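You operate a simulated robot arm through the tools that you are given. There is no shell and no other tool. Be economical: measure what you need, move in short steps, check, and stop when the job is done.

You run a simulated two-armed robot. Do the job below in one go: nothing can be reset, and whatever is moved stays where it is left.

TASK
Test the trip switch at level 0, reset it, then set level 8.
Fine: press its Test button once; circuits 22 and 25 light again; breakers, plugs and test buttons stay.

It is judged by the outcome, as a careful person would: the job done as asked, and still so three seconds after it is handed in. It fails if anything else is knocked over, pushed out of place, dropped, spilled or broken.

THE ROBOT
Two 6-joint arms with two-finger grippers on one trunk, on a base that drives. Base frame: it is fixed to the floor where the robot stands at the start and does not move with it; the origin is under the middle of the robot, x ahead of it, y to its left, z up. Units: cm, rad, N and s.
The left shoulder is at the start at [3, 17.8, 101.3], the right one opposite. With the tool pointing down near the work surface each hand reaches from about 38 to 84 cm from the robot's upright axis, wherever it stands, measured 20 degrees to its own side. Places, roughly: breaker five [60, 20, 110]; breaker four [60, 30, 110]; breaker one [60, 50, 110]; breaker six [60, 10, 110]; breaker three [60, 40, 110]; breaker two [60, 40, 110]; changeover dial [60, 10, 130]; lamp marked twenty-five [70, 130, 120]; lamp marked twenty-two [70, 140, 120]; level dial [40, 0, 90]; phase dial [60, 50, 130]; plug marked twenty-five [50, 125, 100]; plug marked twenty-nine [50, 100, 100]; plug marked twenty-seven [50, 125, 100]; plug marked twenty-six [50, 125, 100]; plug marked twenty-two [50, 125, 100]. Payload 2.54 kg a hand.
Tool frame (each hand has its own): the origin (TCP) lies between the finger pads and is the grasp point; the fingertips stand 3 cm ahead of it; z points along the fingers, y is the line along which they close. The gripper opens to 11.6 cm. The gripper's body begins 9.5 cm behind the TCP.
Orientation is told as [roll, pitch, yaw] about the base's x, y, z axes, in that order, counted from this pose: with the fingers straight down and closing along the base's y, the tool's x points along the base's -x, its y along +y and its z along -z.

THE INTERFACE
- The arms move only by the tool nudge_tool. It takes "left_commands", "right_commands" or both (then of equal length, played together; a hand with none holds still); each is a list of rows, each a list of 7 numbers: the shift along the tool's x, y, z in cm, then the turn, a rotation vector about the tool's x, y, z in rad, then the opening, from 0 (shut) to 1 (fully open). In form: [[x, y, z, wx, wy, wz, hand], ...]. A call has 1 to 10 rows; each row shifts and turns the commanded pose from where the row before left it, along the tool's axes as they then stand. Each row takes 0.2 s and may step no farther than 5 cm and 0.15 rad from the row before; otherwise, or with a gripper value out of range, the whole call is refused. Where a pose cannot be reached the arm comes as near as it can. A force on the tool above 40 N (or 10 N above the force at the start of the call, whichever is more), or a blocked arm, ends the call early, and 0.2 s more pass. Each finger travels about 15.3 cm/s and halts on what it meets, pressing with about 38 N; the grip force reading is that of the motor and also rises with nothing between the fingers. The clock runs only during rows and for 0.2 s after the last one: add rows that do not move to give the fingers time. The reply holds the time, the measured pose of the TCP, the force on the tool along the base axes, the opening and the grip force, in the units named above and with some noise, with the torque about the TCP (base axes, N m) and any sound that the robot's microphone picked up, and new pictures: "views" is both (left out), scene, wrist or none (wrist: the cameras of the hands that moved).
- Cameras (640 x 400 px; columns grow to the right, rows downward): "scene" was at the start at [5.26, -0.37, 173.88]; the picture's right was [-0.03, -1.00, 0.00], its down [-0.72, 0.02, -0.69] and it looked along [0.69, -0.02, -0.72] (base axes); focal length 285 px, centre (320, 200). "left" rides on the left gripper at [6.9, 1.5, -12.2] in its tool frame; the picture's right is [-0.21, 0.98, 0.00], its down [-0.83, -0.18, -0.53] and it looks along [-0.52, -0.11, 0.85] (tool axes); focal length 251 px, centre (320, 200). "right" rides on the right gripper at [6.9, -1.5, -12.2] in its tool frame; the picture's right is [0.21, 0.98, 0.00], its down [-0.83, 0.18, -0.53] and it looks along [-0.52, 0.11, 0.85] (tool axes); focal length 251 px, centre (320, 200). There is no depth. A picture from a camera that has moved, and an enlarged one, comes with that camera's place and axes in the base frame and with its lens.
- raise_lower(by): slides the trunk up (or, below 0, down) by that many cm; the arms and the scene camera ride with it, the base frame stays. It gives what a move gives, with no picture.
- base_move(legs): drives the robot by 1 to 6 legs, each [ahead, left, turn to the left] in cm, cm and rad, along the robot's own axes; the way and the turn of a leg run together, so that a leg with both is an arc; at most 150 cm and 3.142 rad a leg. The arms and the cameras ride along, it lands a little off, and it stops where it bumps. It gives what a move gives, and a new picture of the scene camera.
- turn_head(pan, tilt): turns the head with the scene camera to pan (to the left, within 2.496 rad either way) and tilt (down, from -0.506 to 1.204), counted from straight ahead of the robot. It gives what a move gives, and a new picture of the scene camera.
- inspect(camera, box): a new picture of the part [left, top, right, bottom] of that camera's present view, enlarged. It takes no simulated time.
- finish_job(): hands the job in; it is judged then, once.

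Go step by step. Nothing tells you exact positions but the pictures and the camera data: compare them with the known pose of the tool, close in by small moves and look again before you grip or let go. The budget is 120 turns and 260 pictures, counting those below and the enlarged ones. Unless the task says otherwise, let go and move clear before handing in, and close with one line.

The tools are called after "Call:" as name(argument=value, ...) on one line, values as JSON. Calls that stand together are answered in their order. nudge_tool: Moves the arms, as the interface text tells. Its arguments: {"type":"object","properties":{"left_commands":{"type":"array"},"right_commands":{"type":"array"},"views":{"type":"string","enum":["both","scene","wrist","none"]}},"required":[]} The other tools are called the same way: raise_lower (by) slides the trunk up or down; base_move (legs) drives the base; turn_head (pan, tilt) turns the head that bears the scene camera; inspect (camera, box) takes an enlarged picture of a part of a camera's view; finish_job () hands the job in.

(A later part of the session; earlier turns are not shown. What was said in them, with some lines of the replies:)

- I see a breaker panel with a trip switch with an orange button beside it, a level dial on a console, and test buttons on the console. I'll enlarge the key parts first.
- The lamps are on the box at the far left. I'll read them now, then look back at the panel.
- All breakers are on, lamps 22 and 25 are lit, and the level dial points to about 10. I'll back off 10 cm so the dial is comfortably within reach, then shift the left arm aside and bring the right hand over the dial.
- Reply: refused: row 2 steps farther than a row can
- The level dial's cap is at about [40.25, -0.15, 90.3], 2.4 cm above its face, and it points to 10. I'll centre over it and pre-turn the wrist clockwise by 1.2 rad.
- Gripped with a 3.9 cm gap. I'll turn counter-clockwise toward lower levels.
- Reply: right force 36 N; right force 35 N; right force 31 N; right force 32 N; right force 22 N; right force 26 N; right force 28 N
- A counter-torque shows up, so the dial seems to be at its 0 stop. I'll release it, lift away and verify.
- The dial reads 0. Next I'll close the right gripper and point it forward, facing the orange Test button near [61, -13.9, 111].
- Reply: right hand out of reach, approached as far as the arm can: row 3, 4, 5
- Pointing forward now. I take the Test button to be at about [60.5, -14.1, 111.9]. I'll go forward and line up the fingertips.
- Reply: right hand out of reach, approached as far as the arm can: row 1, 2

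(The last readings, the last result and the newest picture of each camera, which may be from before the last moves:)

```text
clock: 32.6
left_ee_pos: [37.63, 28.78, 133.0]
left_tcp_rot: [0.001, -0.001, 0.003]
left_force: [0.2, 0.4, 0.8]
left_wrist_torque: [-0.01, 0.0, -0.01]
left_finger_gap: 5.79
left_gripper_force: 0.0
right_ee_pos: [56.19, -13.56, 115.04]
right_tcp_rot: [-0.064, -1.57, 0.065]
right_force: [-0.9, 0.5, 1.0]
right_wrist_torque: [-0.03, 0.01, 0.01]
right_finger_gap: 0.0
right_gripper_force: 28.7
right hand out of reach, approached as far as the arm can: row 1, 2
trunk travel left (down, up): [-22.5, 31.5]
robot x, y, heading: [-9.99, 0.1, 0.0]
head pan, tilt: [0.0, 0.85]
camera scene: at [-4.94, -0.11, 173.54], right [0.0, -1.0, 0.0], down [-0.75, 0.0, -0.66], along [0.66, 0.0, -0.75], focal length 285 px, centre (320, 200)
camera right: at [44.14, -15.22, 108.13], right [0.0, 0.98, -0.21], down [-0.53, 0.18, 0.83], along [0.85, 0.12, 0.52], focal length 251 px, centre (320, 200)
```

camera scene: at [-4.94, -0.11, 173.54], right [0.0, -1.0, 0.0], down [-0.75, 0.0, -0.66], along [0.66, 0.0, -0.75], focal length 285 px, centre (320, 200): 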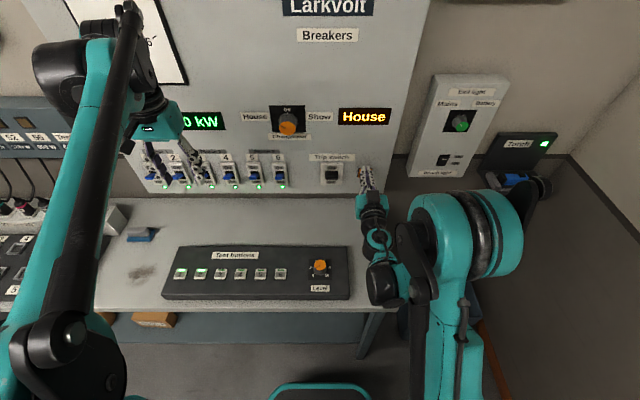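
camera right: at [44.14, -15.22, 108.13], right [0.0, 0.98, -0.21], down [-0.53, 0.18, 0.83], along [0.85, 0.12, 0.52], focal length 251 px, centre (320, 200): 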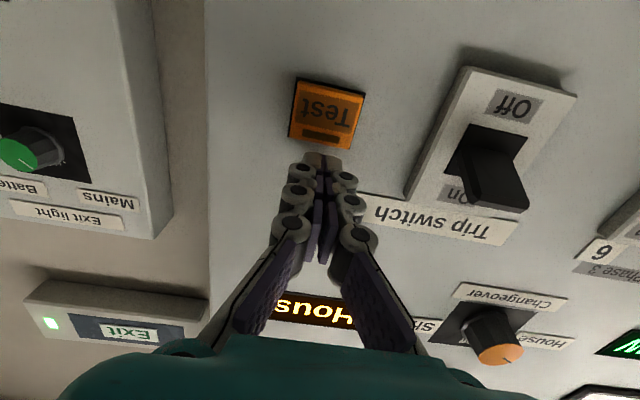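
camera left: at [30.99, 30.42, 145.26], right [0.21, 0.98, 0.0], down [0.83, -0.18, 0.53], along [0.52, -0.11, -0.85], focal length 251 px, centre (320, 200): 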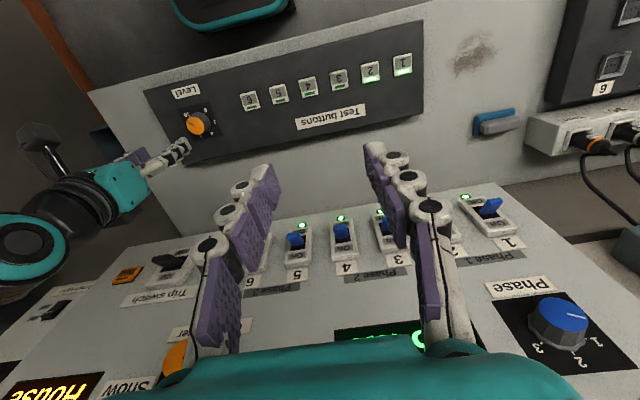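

The arm is too folded at this distance. I'll back the base off 12 cm and then reach with a straighter arm.

Call:
base_move(legs=[[-12, 0, 0]])

Call:
nudge_tool(right_commands=[[1.5, -0.2, 4, 0, 0, 0, 0], [1.5, 0, 4, 0, 0, 0, 0], [0, 0, 0, 0, 0, 0, 0]], views="wrist")

```text
clock: 33.8
left_ee_pos: [25.86, 28.83, 133.04]
left_tcp_rot: [0.0, 0.0, -0.001]
left_force: [0.2, -0.7, -0.3]
left_wrist_torque: [-0.01, -0.03, 0.01]
left_finger_gap: 5.78
left_gripper_force: 0.0
right_ee_pos: [44.34, -13.76, 115.19]
right_tcp_rot: [-0.119, -1.569, 0.121]
right_force: [-1.0, -0.4, -0.2]
right_wrist_torque: [0.0, 0.0, 0.02]
right_finger_gap: 0.0
right_gripper_force: 28.8
trunk travel left (down, up): [-22.5, 31.5]
robot x, y, heading: [-21.58, 0.21, 0.001]
head pan, tilt: [0.0, 0.85]
camera scene: at [-16.89, -0.12, 173.55], right [0.0, -1.0, 0.0], down [-0.75, 0.0, -0.66], along [0.66, 0.0, -0.75], focal length 285 px, centre (320, 200)
```

scene: 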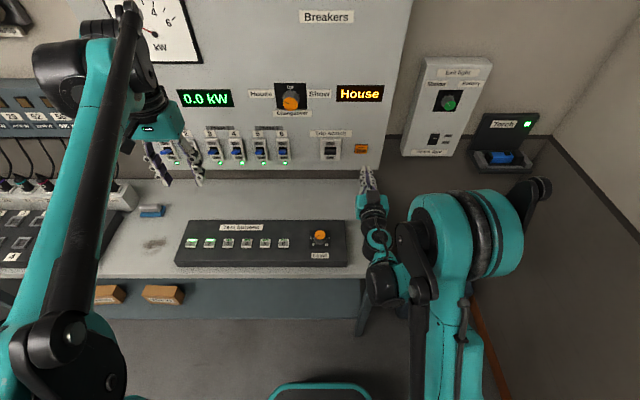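

```text
clock: 34.6
left_ee_pos: [25.84, 28.79, 133.08]
left_tcp_rot: [0.001, 0.0, 0.0]
left_force: [-0.2, 0.3, 0.0]
left_wrist_torque: [0.02, -0.04, 0.01]
left_finger_gap: 5.83
left_gripper_force: 0.1
right_ee_pos: [52.64, -13.88, 112.18]
right_tcp_rot: [0.0, -1.567, 0.0]
right_force: [-0.1, 0.1, 0.2]
right_wrist_torque: [-0.03, 0.0, -0.01]
right_finger_gap: 0.01
right_gripper_force: 28.4
trunk travel left (down, up): [-22.5, 31.5]
robot x, y, heading: [-21.46, 0.06, 0.004]
head pan, tilt: [0.0, 0.85]
camera right: at [40.33, -15.52, 105.26], right [0.0, 0.98, -0.21], down [-0.53, 0.18, 0.83], along [0.85, 0.12, 0.52], focal length 251 px, centre (320, 200)
```

right: 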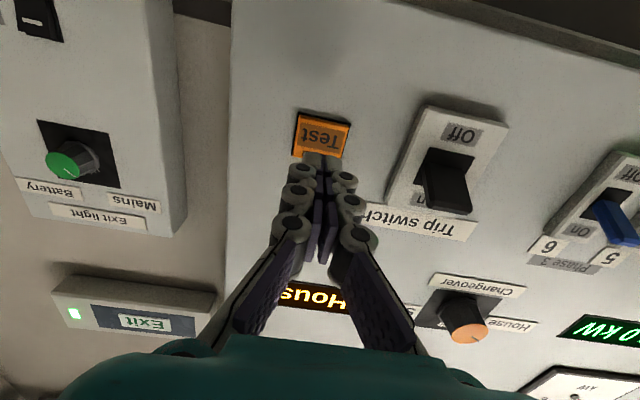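

Call:
nudge_tool(right_commands=[[0.5, 0, 2, 0, 0, 0, 0], [0, 0, 1.8, 0, 0, 0, 0], [0, 0, 0, 0, 0, 0, 0]], views="wrist")

```text
clock: 35.4
left_ee_pos: [25.78, 28.72, 133.17]
left_tcp_rot: [-0.001, -0.001, 0.0]
left_force: [-0.2, -0.2, -0.5]
left_wrist_torque: [0.01, -0.02, -0.04]
left_finger_gap: 5.8
left_gripper_force: 0.1
right_ee_pos: [56.26, -14.06, 111.55]
right_tcp_rot: [-0.018, -1.567, 0.02]
right_force: [0.5, 0.3, 0.1]
right_wrist_torque: [-0.02, 0.0, 0.03]
right_finger_gap: 0.0
right_gripper_force: 28.6
trunk travel left (down, up): [-22.5, 31.5]
robot x, y, heading: [-21.79, -0.09, -0.001]
head pan, tilt: [0.0, 0.85]
camera right: at [44.11, -15.48, 104.65], right [0.0, 0.98, -0.21], down [-0.53, 0.18, 0.83], along [0.85, 0.12, 0.52], focal length 251 px, centre (320, 200)
```

right: 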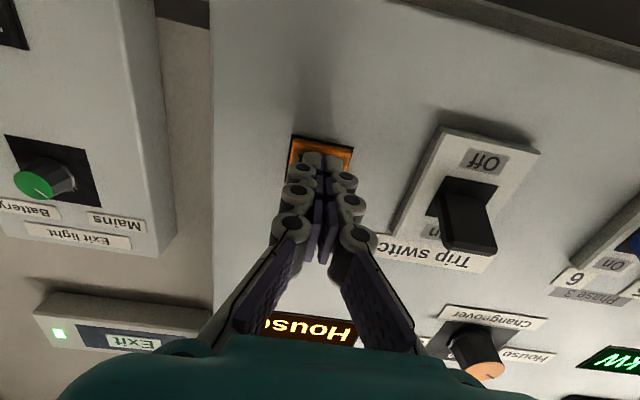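

Aligned on the button. I'll creep in to press it.

Call:
nudge_tool(right_commands=[[0, 0, 0.5, 0, 0, 0, 0], [0, 0, 0.4, 0, 0, 0, 0], [0, 0, 0.3, 0, 0, 0, 0]], views="wrist")

```text
clock: 36.2
left_ee_pos: [25.83, 28.63, 133.01]
left_tcp_rot: [0.0, -0.001, 0.001]
left_force: [-0.2, 0.8, 1.1]
left_wrist_torque: [-0.02, -0.02, 0.01]
left_finger_gap: 5.81
left_gripper_force: 0.1
right_ee_pos: [57.39, -13.9, 111.6]
right_tcp_rot: [0.018, -1.569, -0.014]
right_force: [-6.0, -0.5, -2.4]
right_wrist_torque: [-0.02, 0.05, 0.0]
right_finger_gap: 0.62
right_gripper_force: 28.1
trunk travel left (down, up): [-22.5, 31.5]
robot x, y, heading: [-21.95, -0.27, -0.001]
head pan, tilt: [0.0, 0.85]
heard: click
camera right: at [45.24, -15.46, 104.66], right [0.0, 0.98, -0.21], down [-0.53, 0.18, 0.83], along [0.85, 0.12, 0.52], focal length 251 px, centre (320, 200)
```

right: 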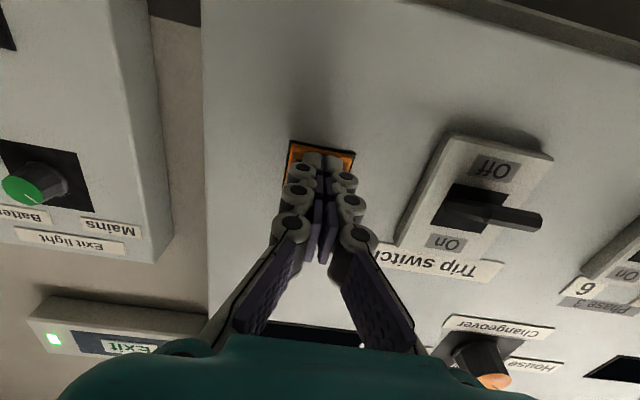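

A click was heard, the trip switch dropped and the displays went dark. I'll retreat straight back and look at the switch.

Call:
nudge_tool(right_commands=[[0, 0, -3, 0, 0, 0, 0], [0, 0, -3, 0, 0, 0, 0], [0, 0, 0, 0, 0, 0, 0]])

Call:
inspect(camera="right", box=[280, 80, 560, 260])

Call:
inspect(camera="scene", box=[290, 120, 390, 180])

```text
clock: 37.0
left_ee_pos: [26.03, 28.71, 133.01]
left_tcp_rot: [-0.001, 0.0, 0.0]
left_force: [0.2, 0.1, -0.4]
left_wrist_torque: [0.01, 0.04, 0.0]
left_finger_gap: 5.77
left_gripper_force: 0.0
right_ee_pos: [51.41, -13.95, 111.54]
right_tcp_rot: [-0.013, -1.571, 0.013]
right_force: [-0.2, -0.2, -0.6]
right_wrist_torque: [-0.02, 0.0, 0.02]
right_finger_gap: 0.01
right_gripper_force: 28.7
trunk travel left (down, up): [-22.5, 31.5]
robot x, y, heading: [-21.67, -0.28, -0.0]
head pan, tilt: [0.0, 0.85]
camera scene: at [-16.69, -0.13, 173.54], right [0.0, -1.0, 0.0], down [-0.75, 0.0, -0.66], along [0.66, 0.0, -0.75], focal length 285 px, centre (320, 200)
camera right: at [39.31, -15.46, 104.6], right [0.0, 0.98, -0.21], down [-0.53, 0.18, 0.83], along [0.85, 0.12, 0.52], focal length 251 px, centre (320, 200)
```

scene: 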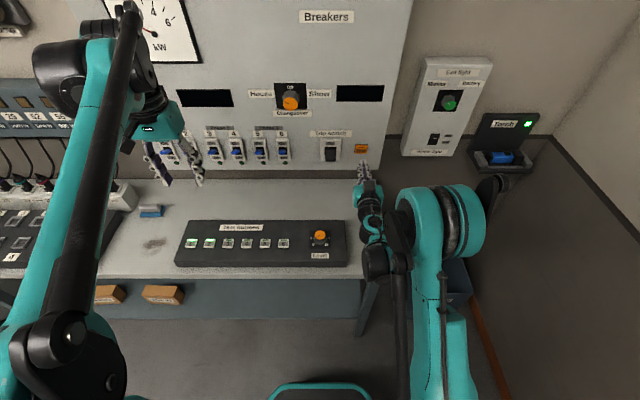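
right: 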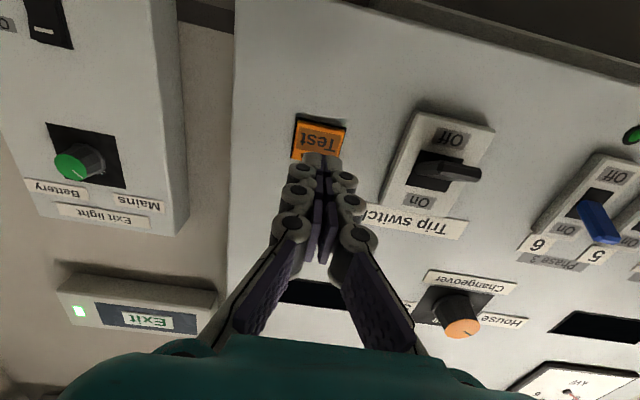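

```text
2.22 times, centred on (420, 170) of right
camera zoom: at [39.31, -15.46, 104.6], right [0.0, 0.98, -0.21], down [-0.53, 0.18, 0.83], along [0.85, 0.12, 0.52], focal length 559 px, centre (98, 267)
```

zoom: 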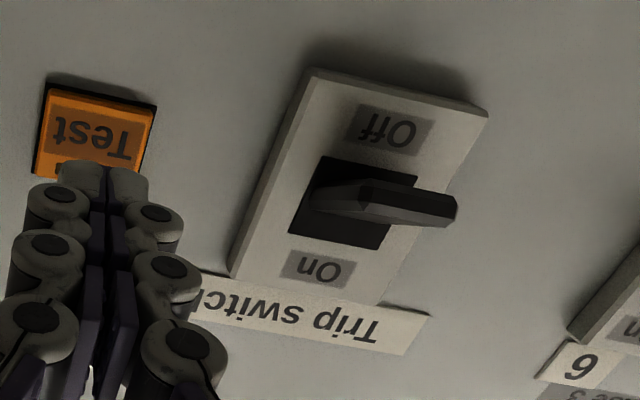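

```text
6.40 times, centred on (340, 150) of scene
camera zoom: at [-16.69, -0.13, 173.54], right [0.0, -1.0, 0.0], down [-0.75, 0.0, -0.66], along [0.66, 0.0, -0.75], focal length 1822 px, centre (192, 520)
```

zoom: 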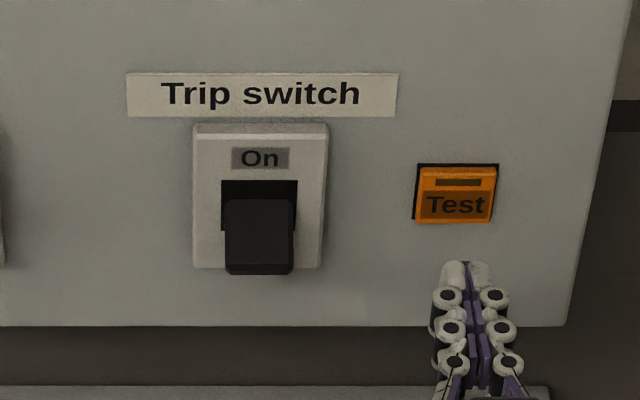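

The lever dropped to Off, its tip at about [57.5, -3.3, 110.7]. I'll bring the closed fingertips beneath it and push it up to On.

Call:
nudge_tool(right_commands=[[2.5, 2.6, 0, 0, 0, 0, 0], [2.5, 2.6, 0, 0, 0, 0, 0], [0, 2.6, 0, 0, 0, 0, 0], [0, 2.6, 0, 0, 0, 0, 0], [0, 0, 0, 0, 0, 0, 0]], views="both")

```text
clock: 38.2
left_ee_pos: [25.84, 28.78, 133.08]
left_tcp_rot: [0.0, 0.001, 0.0]
left_force: [-0.1, 0.3, 0.3]
left_wrist_torque: [0.02, 0.0, 0.0]
left_finger_gap: 5.77
left_gripper_force: 0.0
right_ee_pos: [51.28, -3.63, 106.52]
right_tcp_rot: [0.172, -1.57, -0.168]
right_force: [-0.3, 0.5, -0.9]
right_wrist_torque: [0.01, 0.01, -0.01]
right_finger_gap: 0.0
right_gripper_force: 28.6
trunk travel left (down, up): [-22.5, 31.5]
robot x, y, heading: [-21.65, -0.01, -0.0]
head pan, tilt: [0.0, 0.85]
camera scene: at [-16.78, -0.2, 173.54], right [0.0, -1.0, 0.0], down [-0.75, 0.0, -0.66], along [0.66, 0.0, -0.75], focal length 285 px, centre (320, 200)
camera right: at [39.19, -5.13, 99.59], right [0.0, 0.98, -0.21], down [-0.53, 0.18, 0.83], along [0.85, 0.12, 0.52], focal length 251 px, centre (320, 200)
```

scene: 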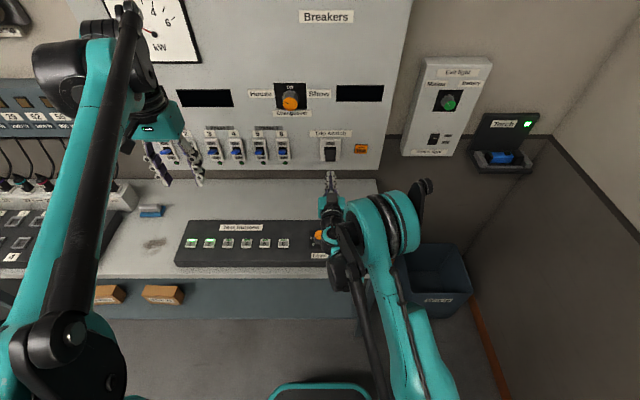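
right: 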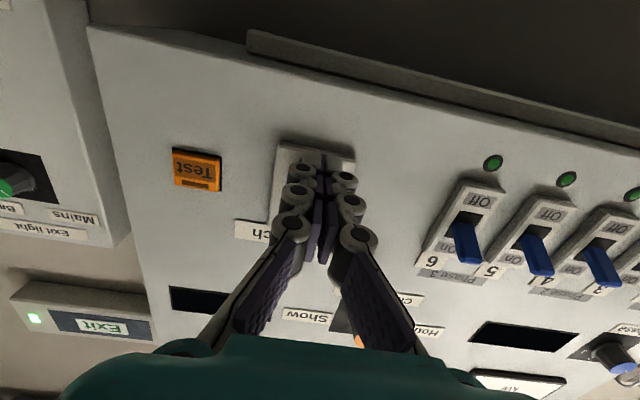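

Call:
nudge_tool(right_commands=[[0, 0, 1.8, 0, 0, 0, 0], [0, 0, 1.7, 0, 0, 0, 0], [0, 0, 0, 0, 0, 0, 0]], views="wrist")

Call:
inspect(camera="scene", box=[290, 120, 390, 220])

```text
clock: 39.0
left_ee_pos: [25.89, 28.86, 133.07]
left_tcp_rot: [-0.001, -0.001, 0.001]
left_force: [-0.2, 0.3, 0.3]
left_wrist_torque: [0.06, -0.02, -0.01]
left_finger_gap: 5.78
left_gripper_force: 0.1
right_ee_pos: [54.9, -3.29, 106.68]
right_tcp_rot: [-0.065, -1.569, 0.064]
right_force: [0.7, 0.2, -0.2]
right_wrist_torque: [0.02, 0.0, 0.0]
right_finger_gap: 0.0
right_gripper_force: 28.4
trunk travel left (down, up): [-22.5, 31.5]
robot x, y, heading: [-21.93, -0.0, -0.001]
head pan, tilt: [0.0, 0.85]
camera right: at [42.73, -5.01, 99.62], right [0.0, 0.98, -0.21], down [-0.53, 0.18, 0.83], along [0.85, 0.12, 0.52], focal length 251 px, centre (320, 200)
```

right: 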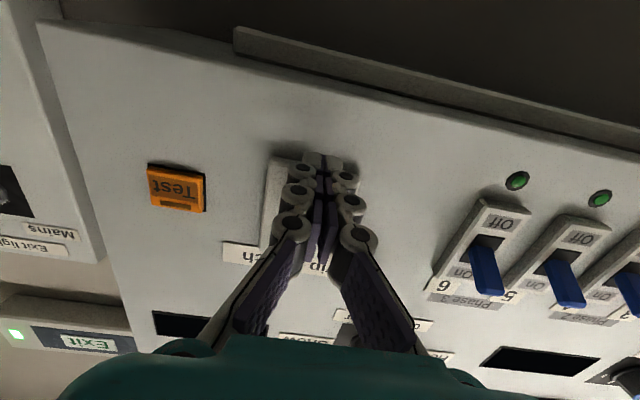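

```text
4.00 times, centred on (340, 170) of scene
camera zoom: at [-16.78, -0.13, 173.54], right [0.0, -1.0, 0.0], down [-0.75, 0.0, -0.66], along [0.66, 0.0, -0.75], focal length 1139 px, centre (240, 320)
```

zoom: 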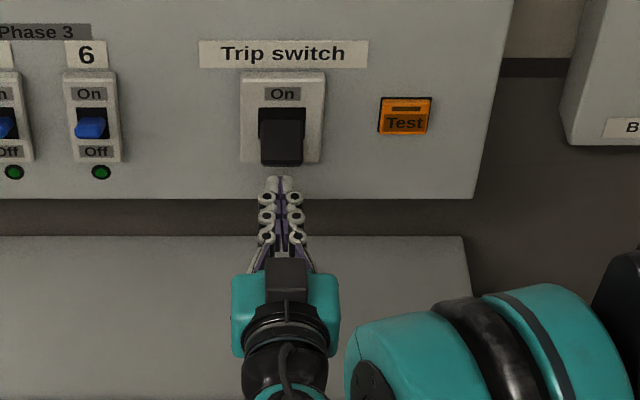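

Call:
nudge_tool(right_commands=[[0, 0, 0.6, 0, 0, 0, 0], [-1, 0, 0, 0, 0, 0, 0], [-1, 0, 0, 0, 0, 0, 0], [-1, 0, 0, 0, 0, 0, 0], [-1, 0, 0, 0, 0, 0, 0]], views="none")

Call:
inspect(camera="scene", box=[240, 80, 400, 220])

```text
clock: 40.2
left_ee_pos: [25.79, 28.77, 133.1]
left_tcp_rot: [-0.001, 0.002, 0.001]
left_force: [-0.4, -0.4, -0.7]
left_wrist_torque: [0.0, -0.02, -0.01]
left_finger_gap: 5.8
left_gripper_force: 0.0
right_ee_pos: [55.59, -3.43, 110.51]
right_tcp_rot: [-0.103, -1.57, 0.105]
right_force: [0.3, -0.3, 0.9]
right_wrist_torque: [0.01, 0.02, 0.02]
right_finger_gap: 0.0
right_gripper_force: 28.7
trunk travel left (down, up): [-22.5, 31.5]
robot x, y, heading: [-21.72, -0.12, -0.002]
head pan, tilt: [0.0, 0.85]
```

```text
2.86 times, centred on (320, 150) of scene
camera zoom: at [-16.8, -0.12, 173.55], right [0.0, -1.0, 0.0], down [-0.75, 0.0, -0.66], along [0.66, 0.0, -0.75], focal length 814 px, centre (320, 343)
```

zoom: 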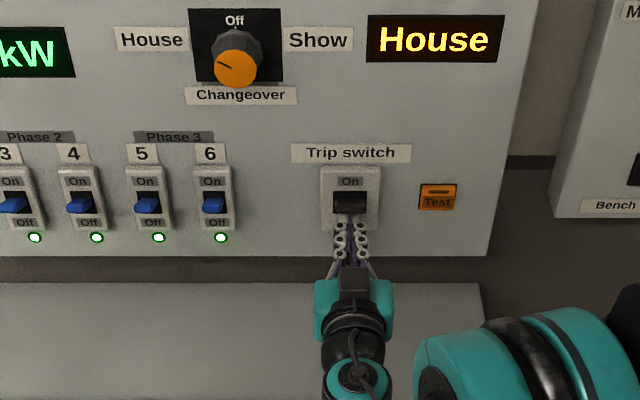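

The displays are back on, so the switch is reset. I'll withdraw, then drive back toward the dial's reach.

Call:
nudge_tool(right_commands=[[0.3, 0, -3, 0, 0, 0, 0], [0, 0, -4, 0, 0, 0, 0], [0, 0, -4, 0, 0, 0, 0], [-3, 0, 0, 0, 0, 0, 0], [-3, 0, 0, 0, 0, 0, 0], [0, 0, 0, 0, 0, 0, 0]], views="scene")

Call:
inspect(camera="scene", box=[140, 80, 400, 240])

```text
clock: 41.6
left_ee_pos: [26.01, 28.71, 132.91]
left_tcp_rot: [-0.002, -0.001, -0.001]
left_force: [0.2, 0.5, -0.6]
left_wrist_torque: [-0.02, 0.03, -0.02]
left_finger_gap: 5.78
left_gripper_force: 0.2
right_ee_pos: [45.32, -3.21, 117.27]
right_tcp_rot: [-0.079, -1.568, 0.082]
right_force: [0.0, 0.6, -0.2]
right_wrist_torque: [0.02, -0.04, 0.01]
right_finger_gap: 0.01
right_gripper_force: 29.2
right hand out of reach, approached as far as the arm can: row 3
trunk travel left (down, up): [-22.5, 31.5]
robot x, y, heading: [-22.04, -0.23, -0.001]
head pan, tilt: [0.0, 0.85]
camera scene: at [-16.68, -0.12, 173.54], right [0.0, -1.0, 0.0], down [-0.75, 0.0, -0.66], along [0.66, 0.0, -0.75], focal length 285 px, centre (320, 200)
```

scene: 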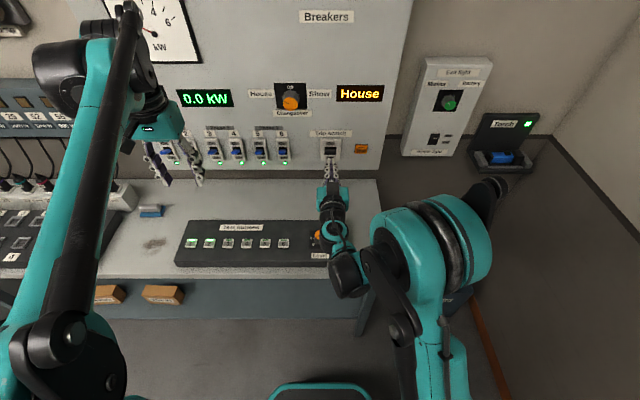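

```text
2.46 times, centred on (270, 160) of scene
camera zoom: at [-16.68, -0.12, 173.54], right [0.0, -1.0, 0.0], down [-0.75, 0.0, -0.66], along [0.66, 0.0, -0.75], focal length 701 px, centre (443, 298)
```

zoom: 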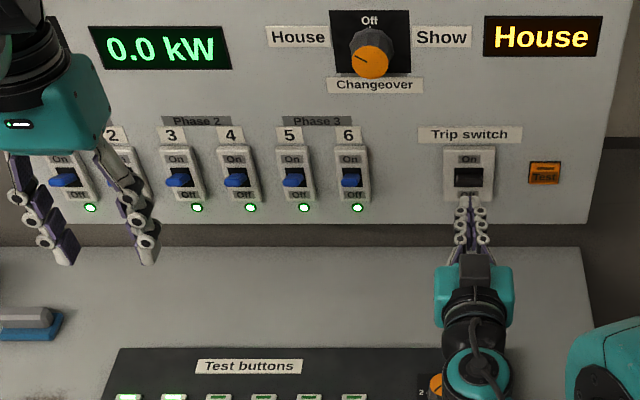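

Call:
nudge_tool(right_commands=[[0, 0, 0, 0, 0.15, 0, 0], [0, 0, 0, 0, 0.15, 0, 0], [0, 0, 0, 0, 0.15, 0, 0.2], [0, 0, 0, 0, 0.15, 0, 0.6], [0, 0, 0, 0, 0.15, 0, 0.6], [0, 0, 0, 0, 0.15, 0, 0.6], [0, 0, 0, 0, 0.15, 0, 0.6], [0, 0, 0, 0, 0.15, 0, 0.6], [0, 0, 0, 0, 0.15, 0, 0.6], [0, 0, 0, 0, 0.15, 0, 0.6]], views="none")

Call:
nudge_tool(right_commands=[[0, 0, 0, 0, 0.07, 0, 0.6], [0, 0, 0, 0, 0, 0, 0.6]], views="wrist")

```text
clock: 43.8
left_ee_pos: [25.98, 28.71, 132.98]
left_tcp_rot: [0.001, 0.001, 0.001]
left_force: [0.4, 0.1, -0.1]
left_wrist_torque: [-0.02, 0.04, -0.01]
left_finger_gap: 5.79
left_gripper_force: 0.0
right_ee_pos: [45.27, -3.15, 117.09]
right_tcp_rot: [-0.001, -0.066, 0.002]
right_force: [-0.4, -0.8, -0.3]
right_wrist_torque: [-0.02, 0.02, 0.01]
right_finger_gap: 6.96
right_gripper_force: 0.0
trunk travel left (down, up): [-22.5, 31.5]
robot x, y, heading: [-21.76, -0.26, 0.0]
head pan, tilt: [0.0, 0.85]
```

```text
clock: 44.4
left_ee_pos: [25.77, 28.73, 133.1]
left_tcp_rot: [0.0, 0.001, 0.0]
left_force: [-0.9, -0.4, 0.1]
left_wrist_torque: [-0.01, -0.03, 0.03]
left_finger_gap: 5.78
left_gripper_force: 0.1
right_ee_pos: [45.22, -3.26, 117.19]
right_tcp_rot: [-0.001, -0.001, 0.003]
right_force: [-0.5, 0.2, 0.2]
right_wrist_torque: [-0.02, -0.07, -0.05]
right_finger_gap: 6.94
right_gripper_force: 0.0
trunk travel left (down, up): [-22.5, 31.5]
robot x, y, heading: [-21.76, -0.16, -0.005]
head pan, tilt: [0.0, 0.85]
camera right: at [38.39, -4.76, 129.35], right [-0.22, 0.98, 0.0], down [0.83, 0.18, 0.53], along [0.52, 0.12, -0.85], focal length 251 px, centre (320, 200)
```

right: 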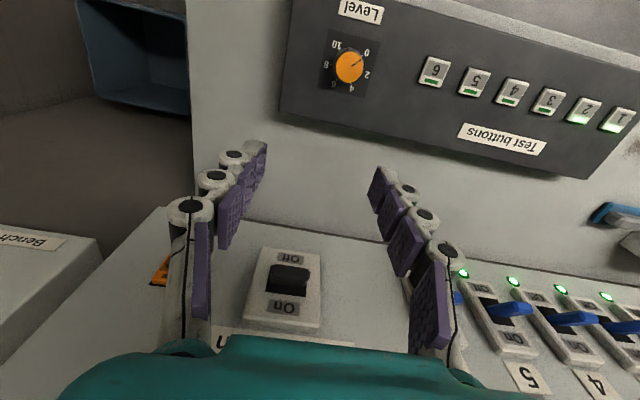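

Call:
nudge_tool(right_commands=[[2.5, 1.6, 0, 0, 0, 0, 0.6], [2.5, 1.6, 2, 0, 0, 0, 0.6], [0, 0, 5, 0, 0, -0.15, 0.6], [0, 0, 5, 0, 0, -0.15, 0.6], [0, 0, 5, 0, 0, -0.15, 0.6], [0, 0, 2.8, 0, 0, -0.15, 0.6], [0, 0, 0, 0, 0, -0.15, 0.6], [0, 0, 0, 0, 0, -0.15, 0.6], [0, 0, 0, 0, 0, -0.05, 0.6], [0, 0, 0, 0, 0, 0, 0.6]], views="wrist")

```text
clock: 46.6
left_ee_pos: [25.92, 28.73, 133.02]
left_tcp_rot: [0.0, 0.0, 0.001]
left_force: [-0.4, -0.5, -0.6]
left_wrist_torque: [0.0, 0.01, -0.03]
left_finger_gap: 5.77
left_gripper_force: 0.0
right_ee_pos: [40.27, -0.04, 97.36]
right_tcp_rot: [0.001, -0.001, 0.954]
right_force: [0.0, 1.0, 0.2]
right_wrist_torque: [-0.01, 0.02, 0.01]
right_finger_gap: 6.96
right_gripper_force: 0.1
trunk travel left (down, up): [-22.5, 31.5]
robot x, y, heading: [-22.24, 0.07, 0.003]
head pan, tilt: [0.0, 0.85]
camera right: at [37.59, -6.54, 109.45], right [-0.92, 0.39, 0.0], down [0.33, 0.78, 0.53], along [0.21, 0.49, -0.85], focal length 251 px, centre (320, 200)
```

right: 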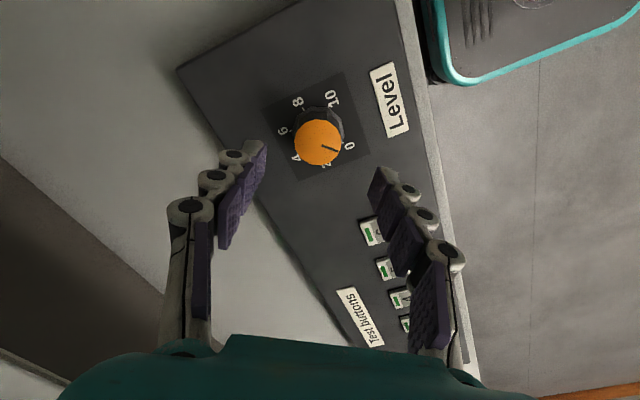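

Call:
nudge_tool(right_commands=[[0.2, 0, 4, 0, 0, 0, 0.6], [0, 0, 1.6, 0, 0, 0, 0.55], [0, 0, 0, 0, 0, 0, 0.42], [0, 0, 0, 0, 0, 0, 0.35], [0, 0, 0, 0, 0, 0, 0.28], [0, 0, 0, 0, 0, 0, 0.28], [0, 0, 0, 0, 0, 0.15, 0.28], [0, 0, 0, 0, 0, 0.15, 0.28], [0, 0, 0, 0, 0, 0.15, 0.28], [0, 0, 0, 0, 0, 0, 0.28]], views="wrist")

```text
clock: 48.8
left_ee_pos: [25.85, 28.75, 133.05]
left_tcp_rot: [0.0, 0.001, -0.001]
left_force: [0.4, 0.0, 0.4]
left_wrist_torque: [0.02, 0.01, -0.04]
left_finger_gap: 5.79
left_gripper_force: 0.1
right_ee_pos: [40.17, -0.2, 91.66]
right_tcp_rot: [0.001, 0.002, 0.5]
right_force: [-5.9, -2.2, -6.5]
right_wrist_torque: [0.07, 0.1, -0.01]
right_finger_gap: 3.89
right_gripper_force: 44.9
trunk travel left (down, up): [-22.5, 31.5]
robot x, y, heading: [-21.83, -0.08, -0.003]
head pan, tilt: [0.0, 0.85]
camera right: at [34.88, -4.86, 103.87], right [-0.66, 0.75, 0.0], down [0.64, 0.56, 0.53], along [0.4, 0.35, -0.85], focal length 251 px, centre (320, 200)
```

right: 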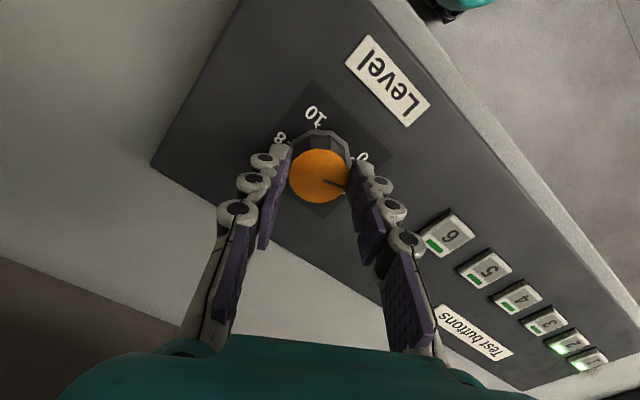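

Gripped well and turning clockwise. I'll continue the turn.

Call:
nudge_tool(right_commands=[[0, 0, 0, 0, 0, 0.15, 0.28], [0, 0, 0, 0, 0, 0.15, 0.28], [0, 0, 0, 0, 0, 0.15, 0.28], [0, 0, 0, 0, 0, 0.15, 0.28], [0, 0, 0, 0, 0, 0.15, 0.28], [0, 0, 0, 0, 0, 0.15, 0.28], [0, 0, 0, 0, 0, 0.15, 0.28], [0, 0, 0, 0, 0, 0.15, 0.28], [0, 0, 0, 0, 0, 0.15, 0.28], [0, 0, 0, 0, 0, 0, 0.28]], views="none")

```text
clock: 51.0
left_ee_pos: [25.81, 29.08, 133.0]
left_tcp_rot: [-0.001, 0.0, -0.001]
left_force: [-0.7, -1.0, -0.4]
left_wrist_torque: [0.0, 0.01, 0.02]
left_finger_gap: 5.83
left_gripper_force: 0.0
right_ee_pos: [40.3, 0.32, 91.79]
right_tcp_rot: [0.0, 0.0, -0.848]
right_force: [4.2, 29.4, 1.8]
right_wrist_torque: [0.41, -0.46, 0.03]
right_finger_gap: 3.87
right_gripper_force: 44.9
trunk travel left (down, up): [-22.5, 31.5]
robot x, y, heading: [-21.44, 0.58, 0.005]
head pan, tilt: [0.0, 0.85]
```

Call:
nudge_tool(right_commands=[[0.15, 0.13, 0, 0, 0, 0.15, 0.28], [0, 0, 0, 0, 0, 0.15, 0.28], [0, 0, 0, 0, 0, 0, 0.28], [0, 0, 0, 0, 0, 0, 0.45], [0, 0, 0, 0, 0, 0, 0.6], [0, 0, -4, 0, 0, 0, 0.6], [0, 0, 0, 0, 0, -0.15, 0.6], [0, 0, 0, 0, 0, -0.15, 0.6], [0, 0, 0, 0, 0, -0.15, 0.6], [0, 0, 0, 0, 0, -0.15, 0.6]], views="none")

Call:
nudge_tool(right_commands=[[0, 0, 0, 0, 0, -0.15, 0.6], [0, 0, 0, 0, 0, -0.15, 0.6], [0, 0, 0, 0, 0, -0.15, 0.6], [0, 0, 0, 0, 0, -0.15, 0.6], [0, 0, 0, 0, 0, -0.15, 0.6], [0, 0, 0, 0, 0, -0.15, 0.6], [0, 0, 0, 0, 0, -0.15, 0.6], [0, 0, 0, 0, 0, -0.15, 0.6], [0, 0, 0, 0, 0, -0.15, 0.6], [0, 0, 0, 0, 0, 0, 0.6]], views="wrist")

Call:
inspect(camera="right", box=[240, 90, 400, 210])

```text
clock: 53.2
left_ee_pos: [25.76, 28.78, 133.14]
left_tcp_rot: [-0.002, -0.002, 0.001]
left_force: [0.1, 0.0, -0.3]
left_wrist_torque: [0.0, -0.01, 0.01]
left_finger_gap: 5.8
left_gripper_force: 0.1
right_ee_pos: [40.15, 0.04, 95.71]
right_tcp_rot: [-0.001, -0.001, -0.544]
right_force: [-0.7, -0.1, -0.6]
right_wrist_torque: [0.01, 0.0, -0.02]
right_finger_gap: 6.96
right_gripper_force: 0.0
trunk travel left (down, up): [-22.5, 31.5]
robot x, y, heading: [-21.95, -0.2, 0.003]
head pan, tilt: [0.0, 0.85]
```

```text
clock: 55.4
left_ee_pos: [25.91, 28.81, 133.18]
left_tcp_rot: [-0.001, -0.001, -0.001]
left_force: [0.0, -0.4, 0.4]
left_wrist_torque: [0.04, -0.02, 0.01]
left_finger_gap: 5.8
left_gripper_force: 0.0
right_ee_pos: [40.15, 0.1, 95.73]
right_tcp_rot: [0.0, 0.0, 0.804]
right_force: [0.2, -0.9, -0.2]
right_wrist_torque: [-0.01, -0.01, 0.0]
right_finger_gap: 6.95
right_gripper_force: 0.0
trunk travel left (down, up): [-22.5, 31.5]
robot x, y, heading: [-21.72, 0.38, 0.0]
head pan, tilt: [0.0, 0.85]
camera right: at [36.55, -6.0, 107.88], right [-0.85, 0.52, 0.0], down [0.44, 0.72, 0.53], along [0.28, 0.45, -0.85], focal length 251 px, centre (320, 200)
```

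right: 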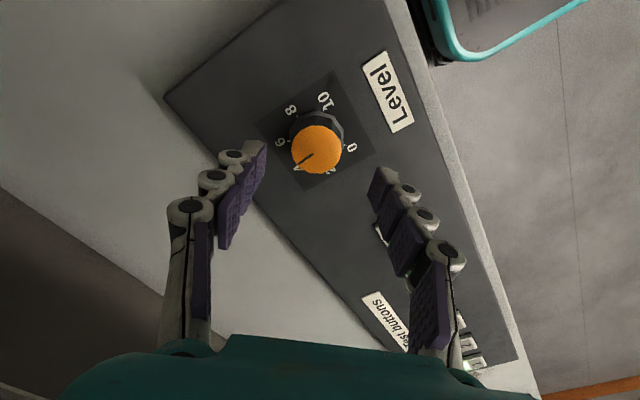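

```text
3.33 times, centred on (320, 150) of right
camera zoom: at [36.55, -6.0, 107.88], right [-0.85, 0.52, 0.0], down [0.44, 0.72, 0.53], along [0.28, 0.45, -0.85], focal length 838 px, centre (320, 367)
```

zoom: 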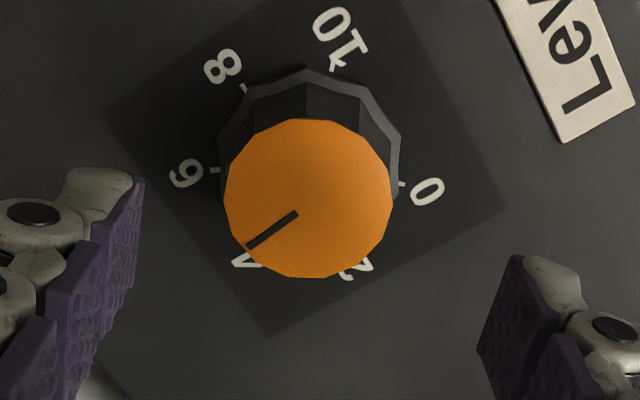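

Call:
nudge_tool(right_commands=[[0.15, -0.1, 4.0, 0, 0, 0, 0.6], [0, 0, 0, 0, 0, 0, 0.5], [0, 0, 0, 0, 0, 0, 0.42], [0, 0, 0, 0, 0, 0, 0.35], [0, 0, 0, 0, 0, 0, 0.28], [0, 0, 0, 0, 0, 0, 0.28], [0, 0, 0, 0, 0, 0.15, 0.28], [0, 0, 0, 0, 0, 0.15, 0.28], [0, 0, 0, 0, 0, 0.15, 0.28], [0, 0, 0, 0, 0, 0, 0.28]], views="none")

Call:
nudge_tool(right_commands=[[0, 0, 0, 0, 0, 0.15, 0.28], [0, 0, 0, 0, 0, 0.15, 0.28], [0, 0, 0, 0, 0, 0.15, 0.28], [0, 0, 0, 0, 0, 0.15, 0.28], [0, 0, 0, 0, 0, 0.15, 0.28], [0, 0, 0, 0, 0, 0.15, 0.28], [0, 0, 0, 0, 0, 0.15, 0.28], [0, 0, 0, 0, 0, 0, 0.28]], views="wrist")

Call:
inspect(camera="right", box=[240, 90, 400, 210])

```text
clock: 57.6
left_ee_pos: [25.97, 28.74, 133.05]
left_tcp_rot: [0.001, 0.001, 0.0]
left_force: [0.6, -0.5, 0.1]
left_wrist_torque: [-0.02, 0.01, -0.01]
left_finger_gap: 5.78
left_gripper_force: 0.1
right_ee_pos: [40.16, -0.21, 91.7]
right_tcp_rot: [-0.001, 0.0, 0.352]
right_force: [-0.5, -0.9, -5.1]
right_wrist_torque: [0.11, -0.35, 0.02]
right_finger_gap: 3.9
right_gripper_force: 45.5
trunk travel left (down, up): [-22.5, 31.5]
robot x, y, heading: [-21.92, 0.07, 0.001]
head pan, tilt: [0.0, 0.85]
```

```text
clock: 59.4
left_ee_pos: [25.95, 29.1, 132.95]
left_tcp_rot: [-0.002, 0.0, 0.001]
left_force: [-0.4, 0.5, 0.5]
left_wrist_torque: [0.01, -0.02, 0.02]
left_finger_gap: 5.8
left_gripper_force: 0.1
right_ee_pos: [40.3, 0.21, 91.7]
right_tcp_rot: [0.0, -0.001, -0.697]
right_force: [2.6, 26.8, -10.8]
right_wrist_torque: [0.32, -0.4, 0.06]
right_finger_gap: 3.86
right_gripper_force: 44.7
trunk travel left (down, up): [-22.5, 31.5]
robot x, y, heading: [-22.03, -0.12, 0.005]
head pan, tilt: [0.0, 0.85]
camera right: at [34.05, 3.43, 103.83], right [0.46, 0.89, 0.0], down [0.75, -0.39, 0.53], along [0.47, -0.25, -0.85], focal length 251 px, centre (320, 200)
```

right: 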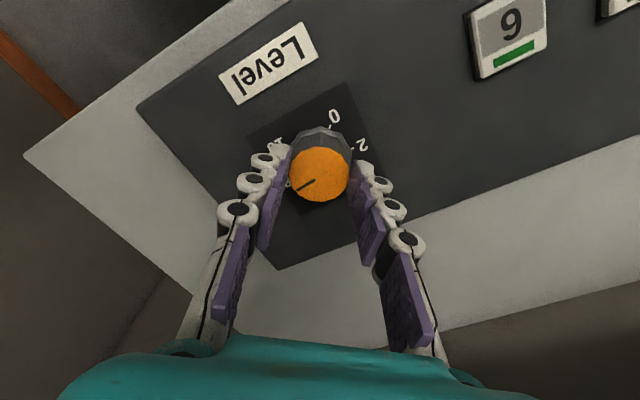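

```text
3.33 times, centred on (320, 150) of right
camera zoom: at [34.05, 3.43, 103.83], right [0.46, 0.89, 0.0], down [0.75, -0.39, 0.53], along [0.47, -0.25, -0.85], focal length 838 px, centre (320, 367)
```

zoom: 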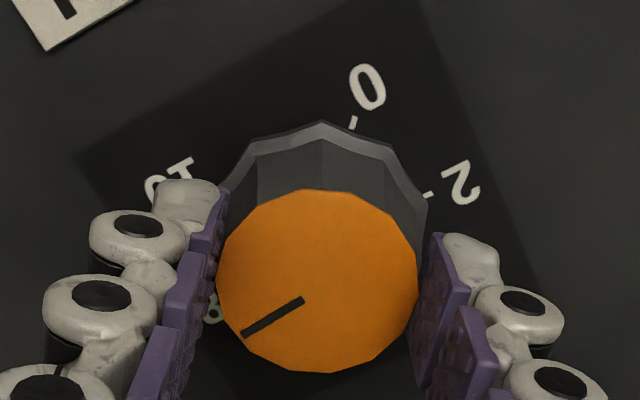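

Call:
nudge_tool(right_commands=[[0, 0.1, 0, 0, 0, 0.1, 0.28], [0, 0, 0, 0, 0, 0, 0.28], [0, 0, 0, 0, 0, 0, 0.45], [0, 0, 0, 0, 0, 0, 0.6], [0, 0, -4, 0, 0, 0, 0.6], [0, 0, -3, 0, 0, -0.15, 0.6], [0, 0, 0, 0, 0, -0.15, 0.6], [0, 0, 0, 0, 0, -0.15, 0.6], [0, 0, 0, 0, 0, -0.15, 0.6], [0, 0, 0, 0, 0, -0.15, 0.6]], views="none")

Call:
inspect(camera="right", box=[260, 75, 380, 185])

Call:
inspect(camera="scene", box=[290, 215, 350, 265])

```text
clock: 61.6
left_ee_pos: [25.86, 28.75, 133.07]
left_tcp_rot: [0.0, -0.001, -0.001]
left_force: [-0.4, 0.4, -0.5]
left_wrist_torque: [-0.01, 0.02, -0.02]
left_finger_gap: 5.82
left_gripper_force: 0.2
right_ee_pos: [40.16, -0.06, 98.81]
right_tcp_rot: [0.001, -0.001, -0.045]
right_force: [-0.3, -0.9, 0.1]
right_wrist_torque: [0.01, -0.02, 0.02]
right_finger_gap: 6.95
right_gripper_force: 0.0
trunk travel left (down, up): [-22.5, 31.5]
robot x, y, heading: [-22.01, -0.05, 0.001]
head pan, tilt: [0.0, 0.85]
```

```text
3.64 times, centred on (320, 130) of right
camera zoom: at [33.3, -1.28, 110.85], right [-0.17, 0.99, 0.0], down [0.83, 0.14, 0.53], along [0.53, 0.09, -0.85], focal length 914 px, centre (320, 454)
```

zoom: 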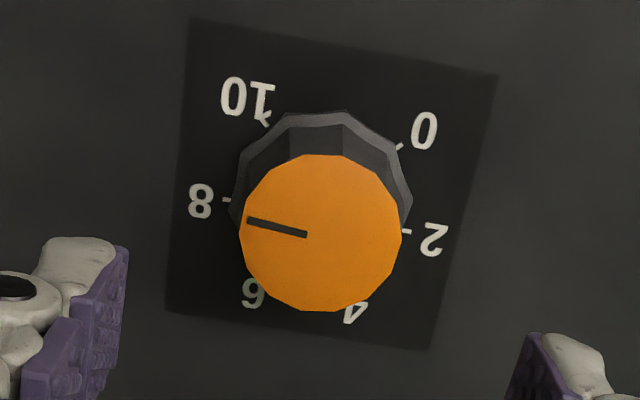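

```text
8.00 times, centred on (320, 240) of scene
camera zoom: at [-16.77, -0.12, 173.54], right [0.0, -1.0, 0.0], down [-0.75, 0.0, -0.66], along [0.66, 0.0, -0.75], focal length 2278 px, centre (320, -120)
```

zoom: 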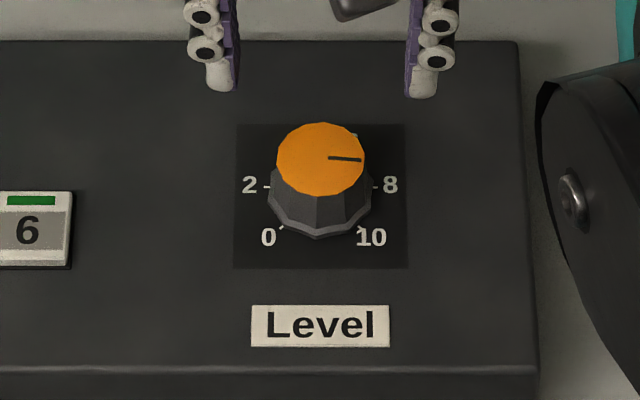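

The pointer is slightly past 8, at about 8.5, so I'll re-grip at the same wrist angle and ease it back about 13°.

Call:
nudge_tool(right_commands=[[0, 0, 0, 0, 0, 0.15, 0.6], [0, 0, 0, 0, 0, 0.15, 0.6], [0, 0, 0, 0, 0, 0.15, 0.6], [0, 0, 0, 0, 0, 0.15, 0.6], [0, 0, 0, 0, 0, 0.15, 0.6], [0.1, 0.1, 4, 0, 0, 0, 0.6], [0, 0, 3.1, 0, 0, 0, 0.5], [0, 0, 0, 0, 0, 0, 0.4], [0, 0, 0, 0, 0, 0, 0.3], [0, 0, 0, 0, 0, 0, 0.28]], views="none")

Call:
nudge_tool(right_commands=[[0, 0, 0, 0, 0, 0, 0.28], [0, 0, 0, 0, 0, -0.11, 0.28], [0, 0, 0, 0, 0, -0.11, 0.28], [0, 0, 0, 0, 0, 0, 0.28], [0, 0, 0, 0, 0, 0, 0.28]], views="none")

Call:
inspect(camera="right", box=[240, 90, 400, 210])

```text
clock: 63.8
left_ee_pos: [25.86, 28.83, 133.05]
left_tcp_rot: [0.001, 0.0, -0.001]
left_force: [0.6, -0.1, 0.0]
left_wrist_torque: [-0.03, -0.02, -0.02]
left_finger_gap: 5.79
left_gripper_force: 0.0
right_ee_pos: [40.14, 0.2, 91.59]
right_tcp_rot: [0.001, 0.001, -0.797]
right_force: [6.7, 8.3, 3.6]
right_wrist_torque: [0.22, -0.35, 0.06]
right_finger_gap: 3.9
right_gripper_force: 44.6
trunk travel left (down, up): [-22.5, 31.5]
robot x, y, heading: [-21.61, 0.0, 0.001]
head pan, tilt: [0.0, 0.85]
```

```text
clock: 65.0
left_ee_pos: [25.97, 28.8, 133.07]
left_tcp_rot: [-0.001, 0.0, 0.001]
left_force: [0.0, 0.6, -0.3]
left_wrist_torque: [-0.01, -0.01, -0.01]
left_finger_gap: 5.82
left_gripper_force: 0.0
right_ee_pos: [40.19, 0.15, 91.56]
right_tcp_rot: [-0.002, -0.001, -0.578]
right_force: [4.5, 11.1, 0.7]
right_wrist_torque: [0.43, -0.14, 0.02]
right_finger_gap: 3.89
right_gripper_force: 45.1
trunk travel left (down, up): [-22.5, 31.5]
robot x, y, heading: [-21.62, 0.59, 0.002]
head pan, tilt: [0.0, 0.85]
```

```text
3.33 times, centred on (320, 150) of right
camera zoom: at [33.68, 2.65, 103.75], right [0.35, 0.94, 0.0], down [0.79, -0.3, 0.53], along [0.5, -0.19, -0.85], focal length 838 px, centre (320, 367)
```

zoom: 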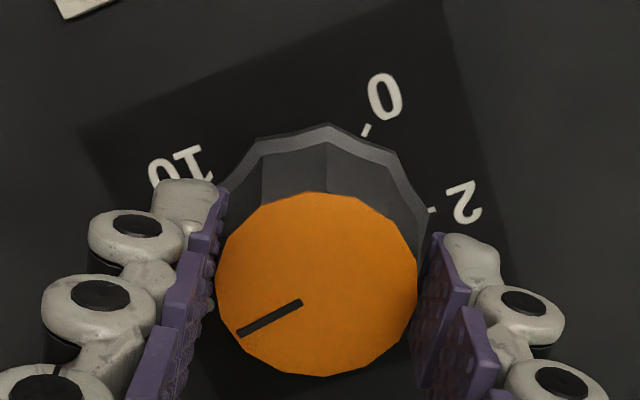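

Call:
nudge_tool(right_commands=[[0, 0, 0, 0, 0, 0, 0.36], [0, 0, 0, 0, 0, 0, 0.48], [0, 0, 0, 0, 0, 0, 0.6], [0, 0, -4, 0, 0, 0, 0.6], [0, 0, -3, 0, 0, -0.15, 0.6], [0, 0, 0, 0, 0, -0.15, 0.6], [0, 0, 0, 0, 0, -0.15, 0.6], [0, 0, 0, 0, 0, -0.12, 0.6], [0, 0, 0, 0, 0, 0, 0.6]], views="none")

Call:
inspect(camera="right", box=[260, 75, 380, 185])

Call:
inspect(camera="scene", box=[290, 215, 350, 265])

```text
clock: 67.0
left_ee_pos: [25.83, 28.78, 133.1]
left_tcp_rot: [-0.001, 0.001, 0.001]
left_force: [-0.3, -0.2, -0.3]
left_wrist_torque: [0.01, -0.01, -0.01]
left_finger_gap: 5.81
left_gripper_force: 0.0
right_ee_pos: [40.29, 0.02, 98.57]
right_tcp_rot: [0.0, 0.001, -0.007]
right_force: [-0.4, 0.8, -1.1]
right_wrist_torque: [0.0, 0.0, 0.01]
right_finger_gap: 6.97
right_gripper_force: 0.1
trunk travel left (down, up): [-22.5, 31.5]
robot x, y, heading: [-21.66, 0.1, 0.004]
head pan, tilt: [0.0, 0.85]
```

```text
3.64 times, centred on (320, 130) of right
camera zoom: at [33.39, -1.42, 110.78], right [-0.21, 0.98, 0.0], down [0.83, 0.18, 0.53], along [0.52, 0.11, -0.85], focal length 914 px, centre (320, 454)
```

zoom: 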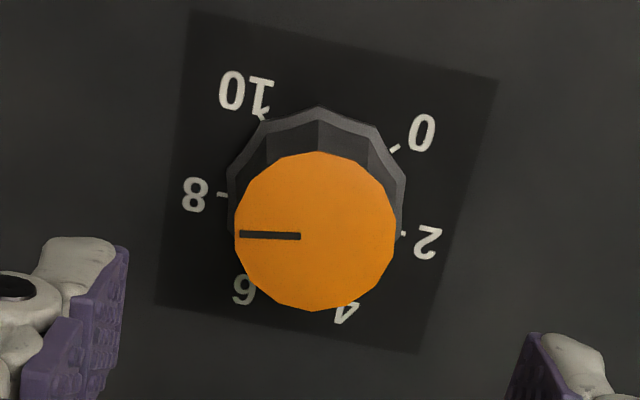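

```text
8.00 times, centred on (320, 240) of scene
camera zoom: at [-16.77, -0.12, 173.54], right [0.0, -1.0, 0.0], down [-0.75, 0.0, -0.66], along [0.66, 0.0, -0.75], focal length 2278 px, centre (320, -120)
```

zoom: 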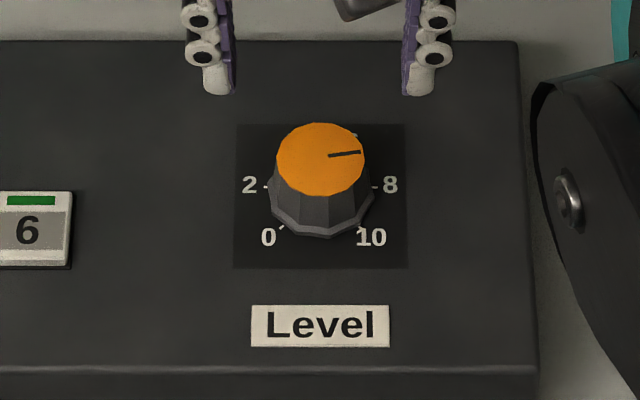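

The dial now points at 8. I'll raise the right hand clear and check the lamps, breakers and switch.

Call:
nudge_tool(right_commands=[[0, -1, -4.5, 0, 0, 0, 0.6], [0, -1, -4.5, 0, 0, 0, 0.6], [0, -2, -4.5, 0, 0, 0, 0.6], [0, -4, -2, 0, 0, 0, 0.6], [0, -4, -2, 0, 0, 0, 0.6], [0, -4, 0, 0, 0, 0, 0.6]], views="scene")

Call:
turn_head(pan=0.9, tilt=0.5)

Call:
inspect(camera="scene", box=[200, 80, 440, 280])

```text
clock: 68.4
left_ee_pos: [25.95, 28.59, 133.19]
left_tcp_rot: [0.003, -0.001, 0.0]
left_force: [0.3, 0.2, 0.2]
left_wrist_torque: [0.04, 0.0, -0.01]
left_finger_gap: 5.79
left_gripper_force: 0.1
right_ee_pos: [40.15, -16.07, 116.15]
right_tcp_rot: [0.002, 0.0, -0.009]
right_force: [0.1, -0.4, 0.0]
right_wrist_torque: [0.01, 0.0, 0.01]
right_finger_gap: 6.96
right_gripper_force: 0.1
trunk travel left (down, up): [-22.5, 31.5]
robot x, y, heading: [-21.95, 0.17, -0.003]
head pan, tilt: [0.0, 0.85]
camera scene: at [-16.73, -0.31, 173.54], right [0.0, -1.0, 0.0], down [-0.75, 0.0, -0.66], along [0.66, 0.0, -0.75], focal length 285 px, centre (320, 200)
```

scene: 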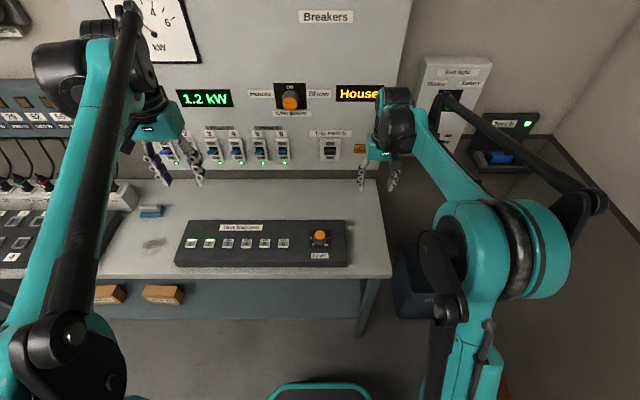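

```text
clock: 69.6
left_ee_pos: [25.85, 28.86, 133.09]
left_tcp_rot: [0.0, 0.0, 0.001]
left_force: [-0.3, -0.6, 0.3]
left_wrist_torque: [0.01, 0.0, 0.01]
left_finger_gap: 5.79
left_gripper_force: 0.1
right_ee_pos: [40.13, -15.83, 116.02]
right_tcp_rot: [0.0, -0.001, -0.009]
right_force: [0.1, 0.4, 0.4]
right_wrist_torque: [0.02, 0.02, -0.02]
right_finger_gap: 6.97
right_gripper_force: 0.1
trunk travel left (down, up): [-22.5, 31.5]
robot x, y, heading: [-21.82, 0.02, -0.001]
head pan, tilt: [0.901, 0.499]
camera scene: at [-18.93, 7.01, 176.54], right [0.78, -0.62, 0.0], down [-0.3, -0.38, -0.88], along [0.55, 0.69, -0.48], focal length 285 px, centre (320, 200)
```

scene: 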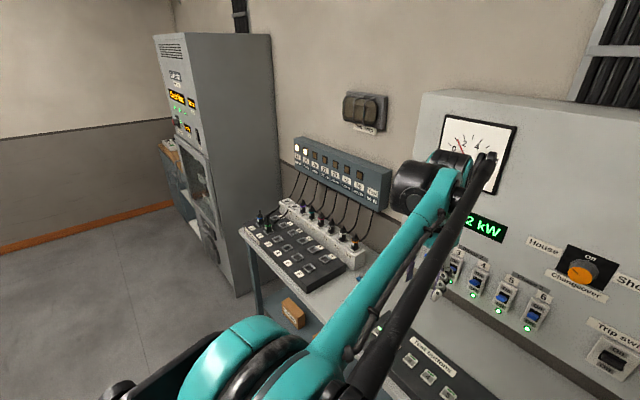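

```text
2.00 times, centred on (320, 180) of scene
camera zoom: at [-18.93, 7.01, 176.54], right [0.78, -0.62, 0.0], down [-0.3, -0.38, -0.88], along [0.55, 0.69, -0.48], focal length 569 px, centre (320, 240)
```

zoom: 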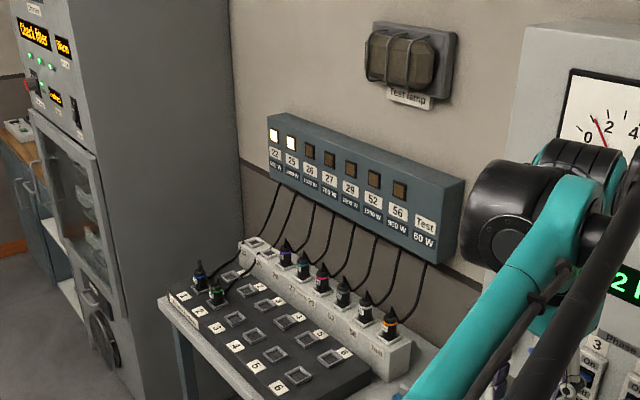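

Lamps 22 and 25 are lit, and the meter reads 1.2 kW, which is 80 % of the starting 1.5 kW and so matches level 8. The trip switch is on and both hands are clear, so I'm handing in.

Call:
finish_job()

```text
The job is handed in.
```

I set the level dial to 0 and pressed the Test button once, which tripped the switch. I then reset it to On and set the level to 8; circuits 22 and 25 are lit again.
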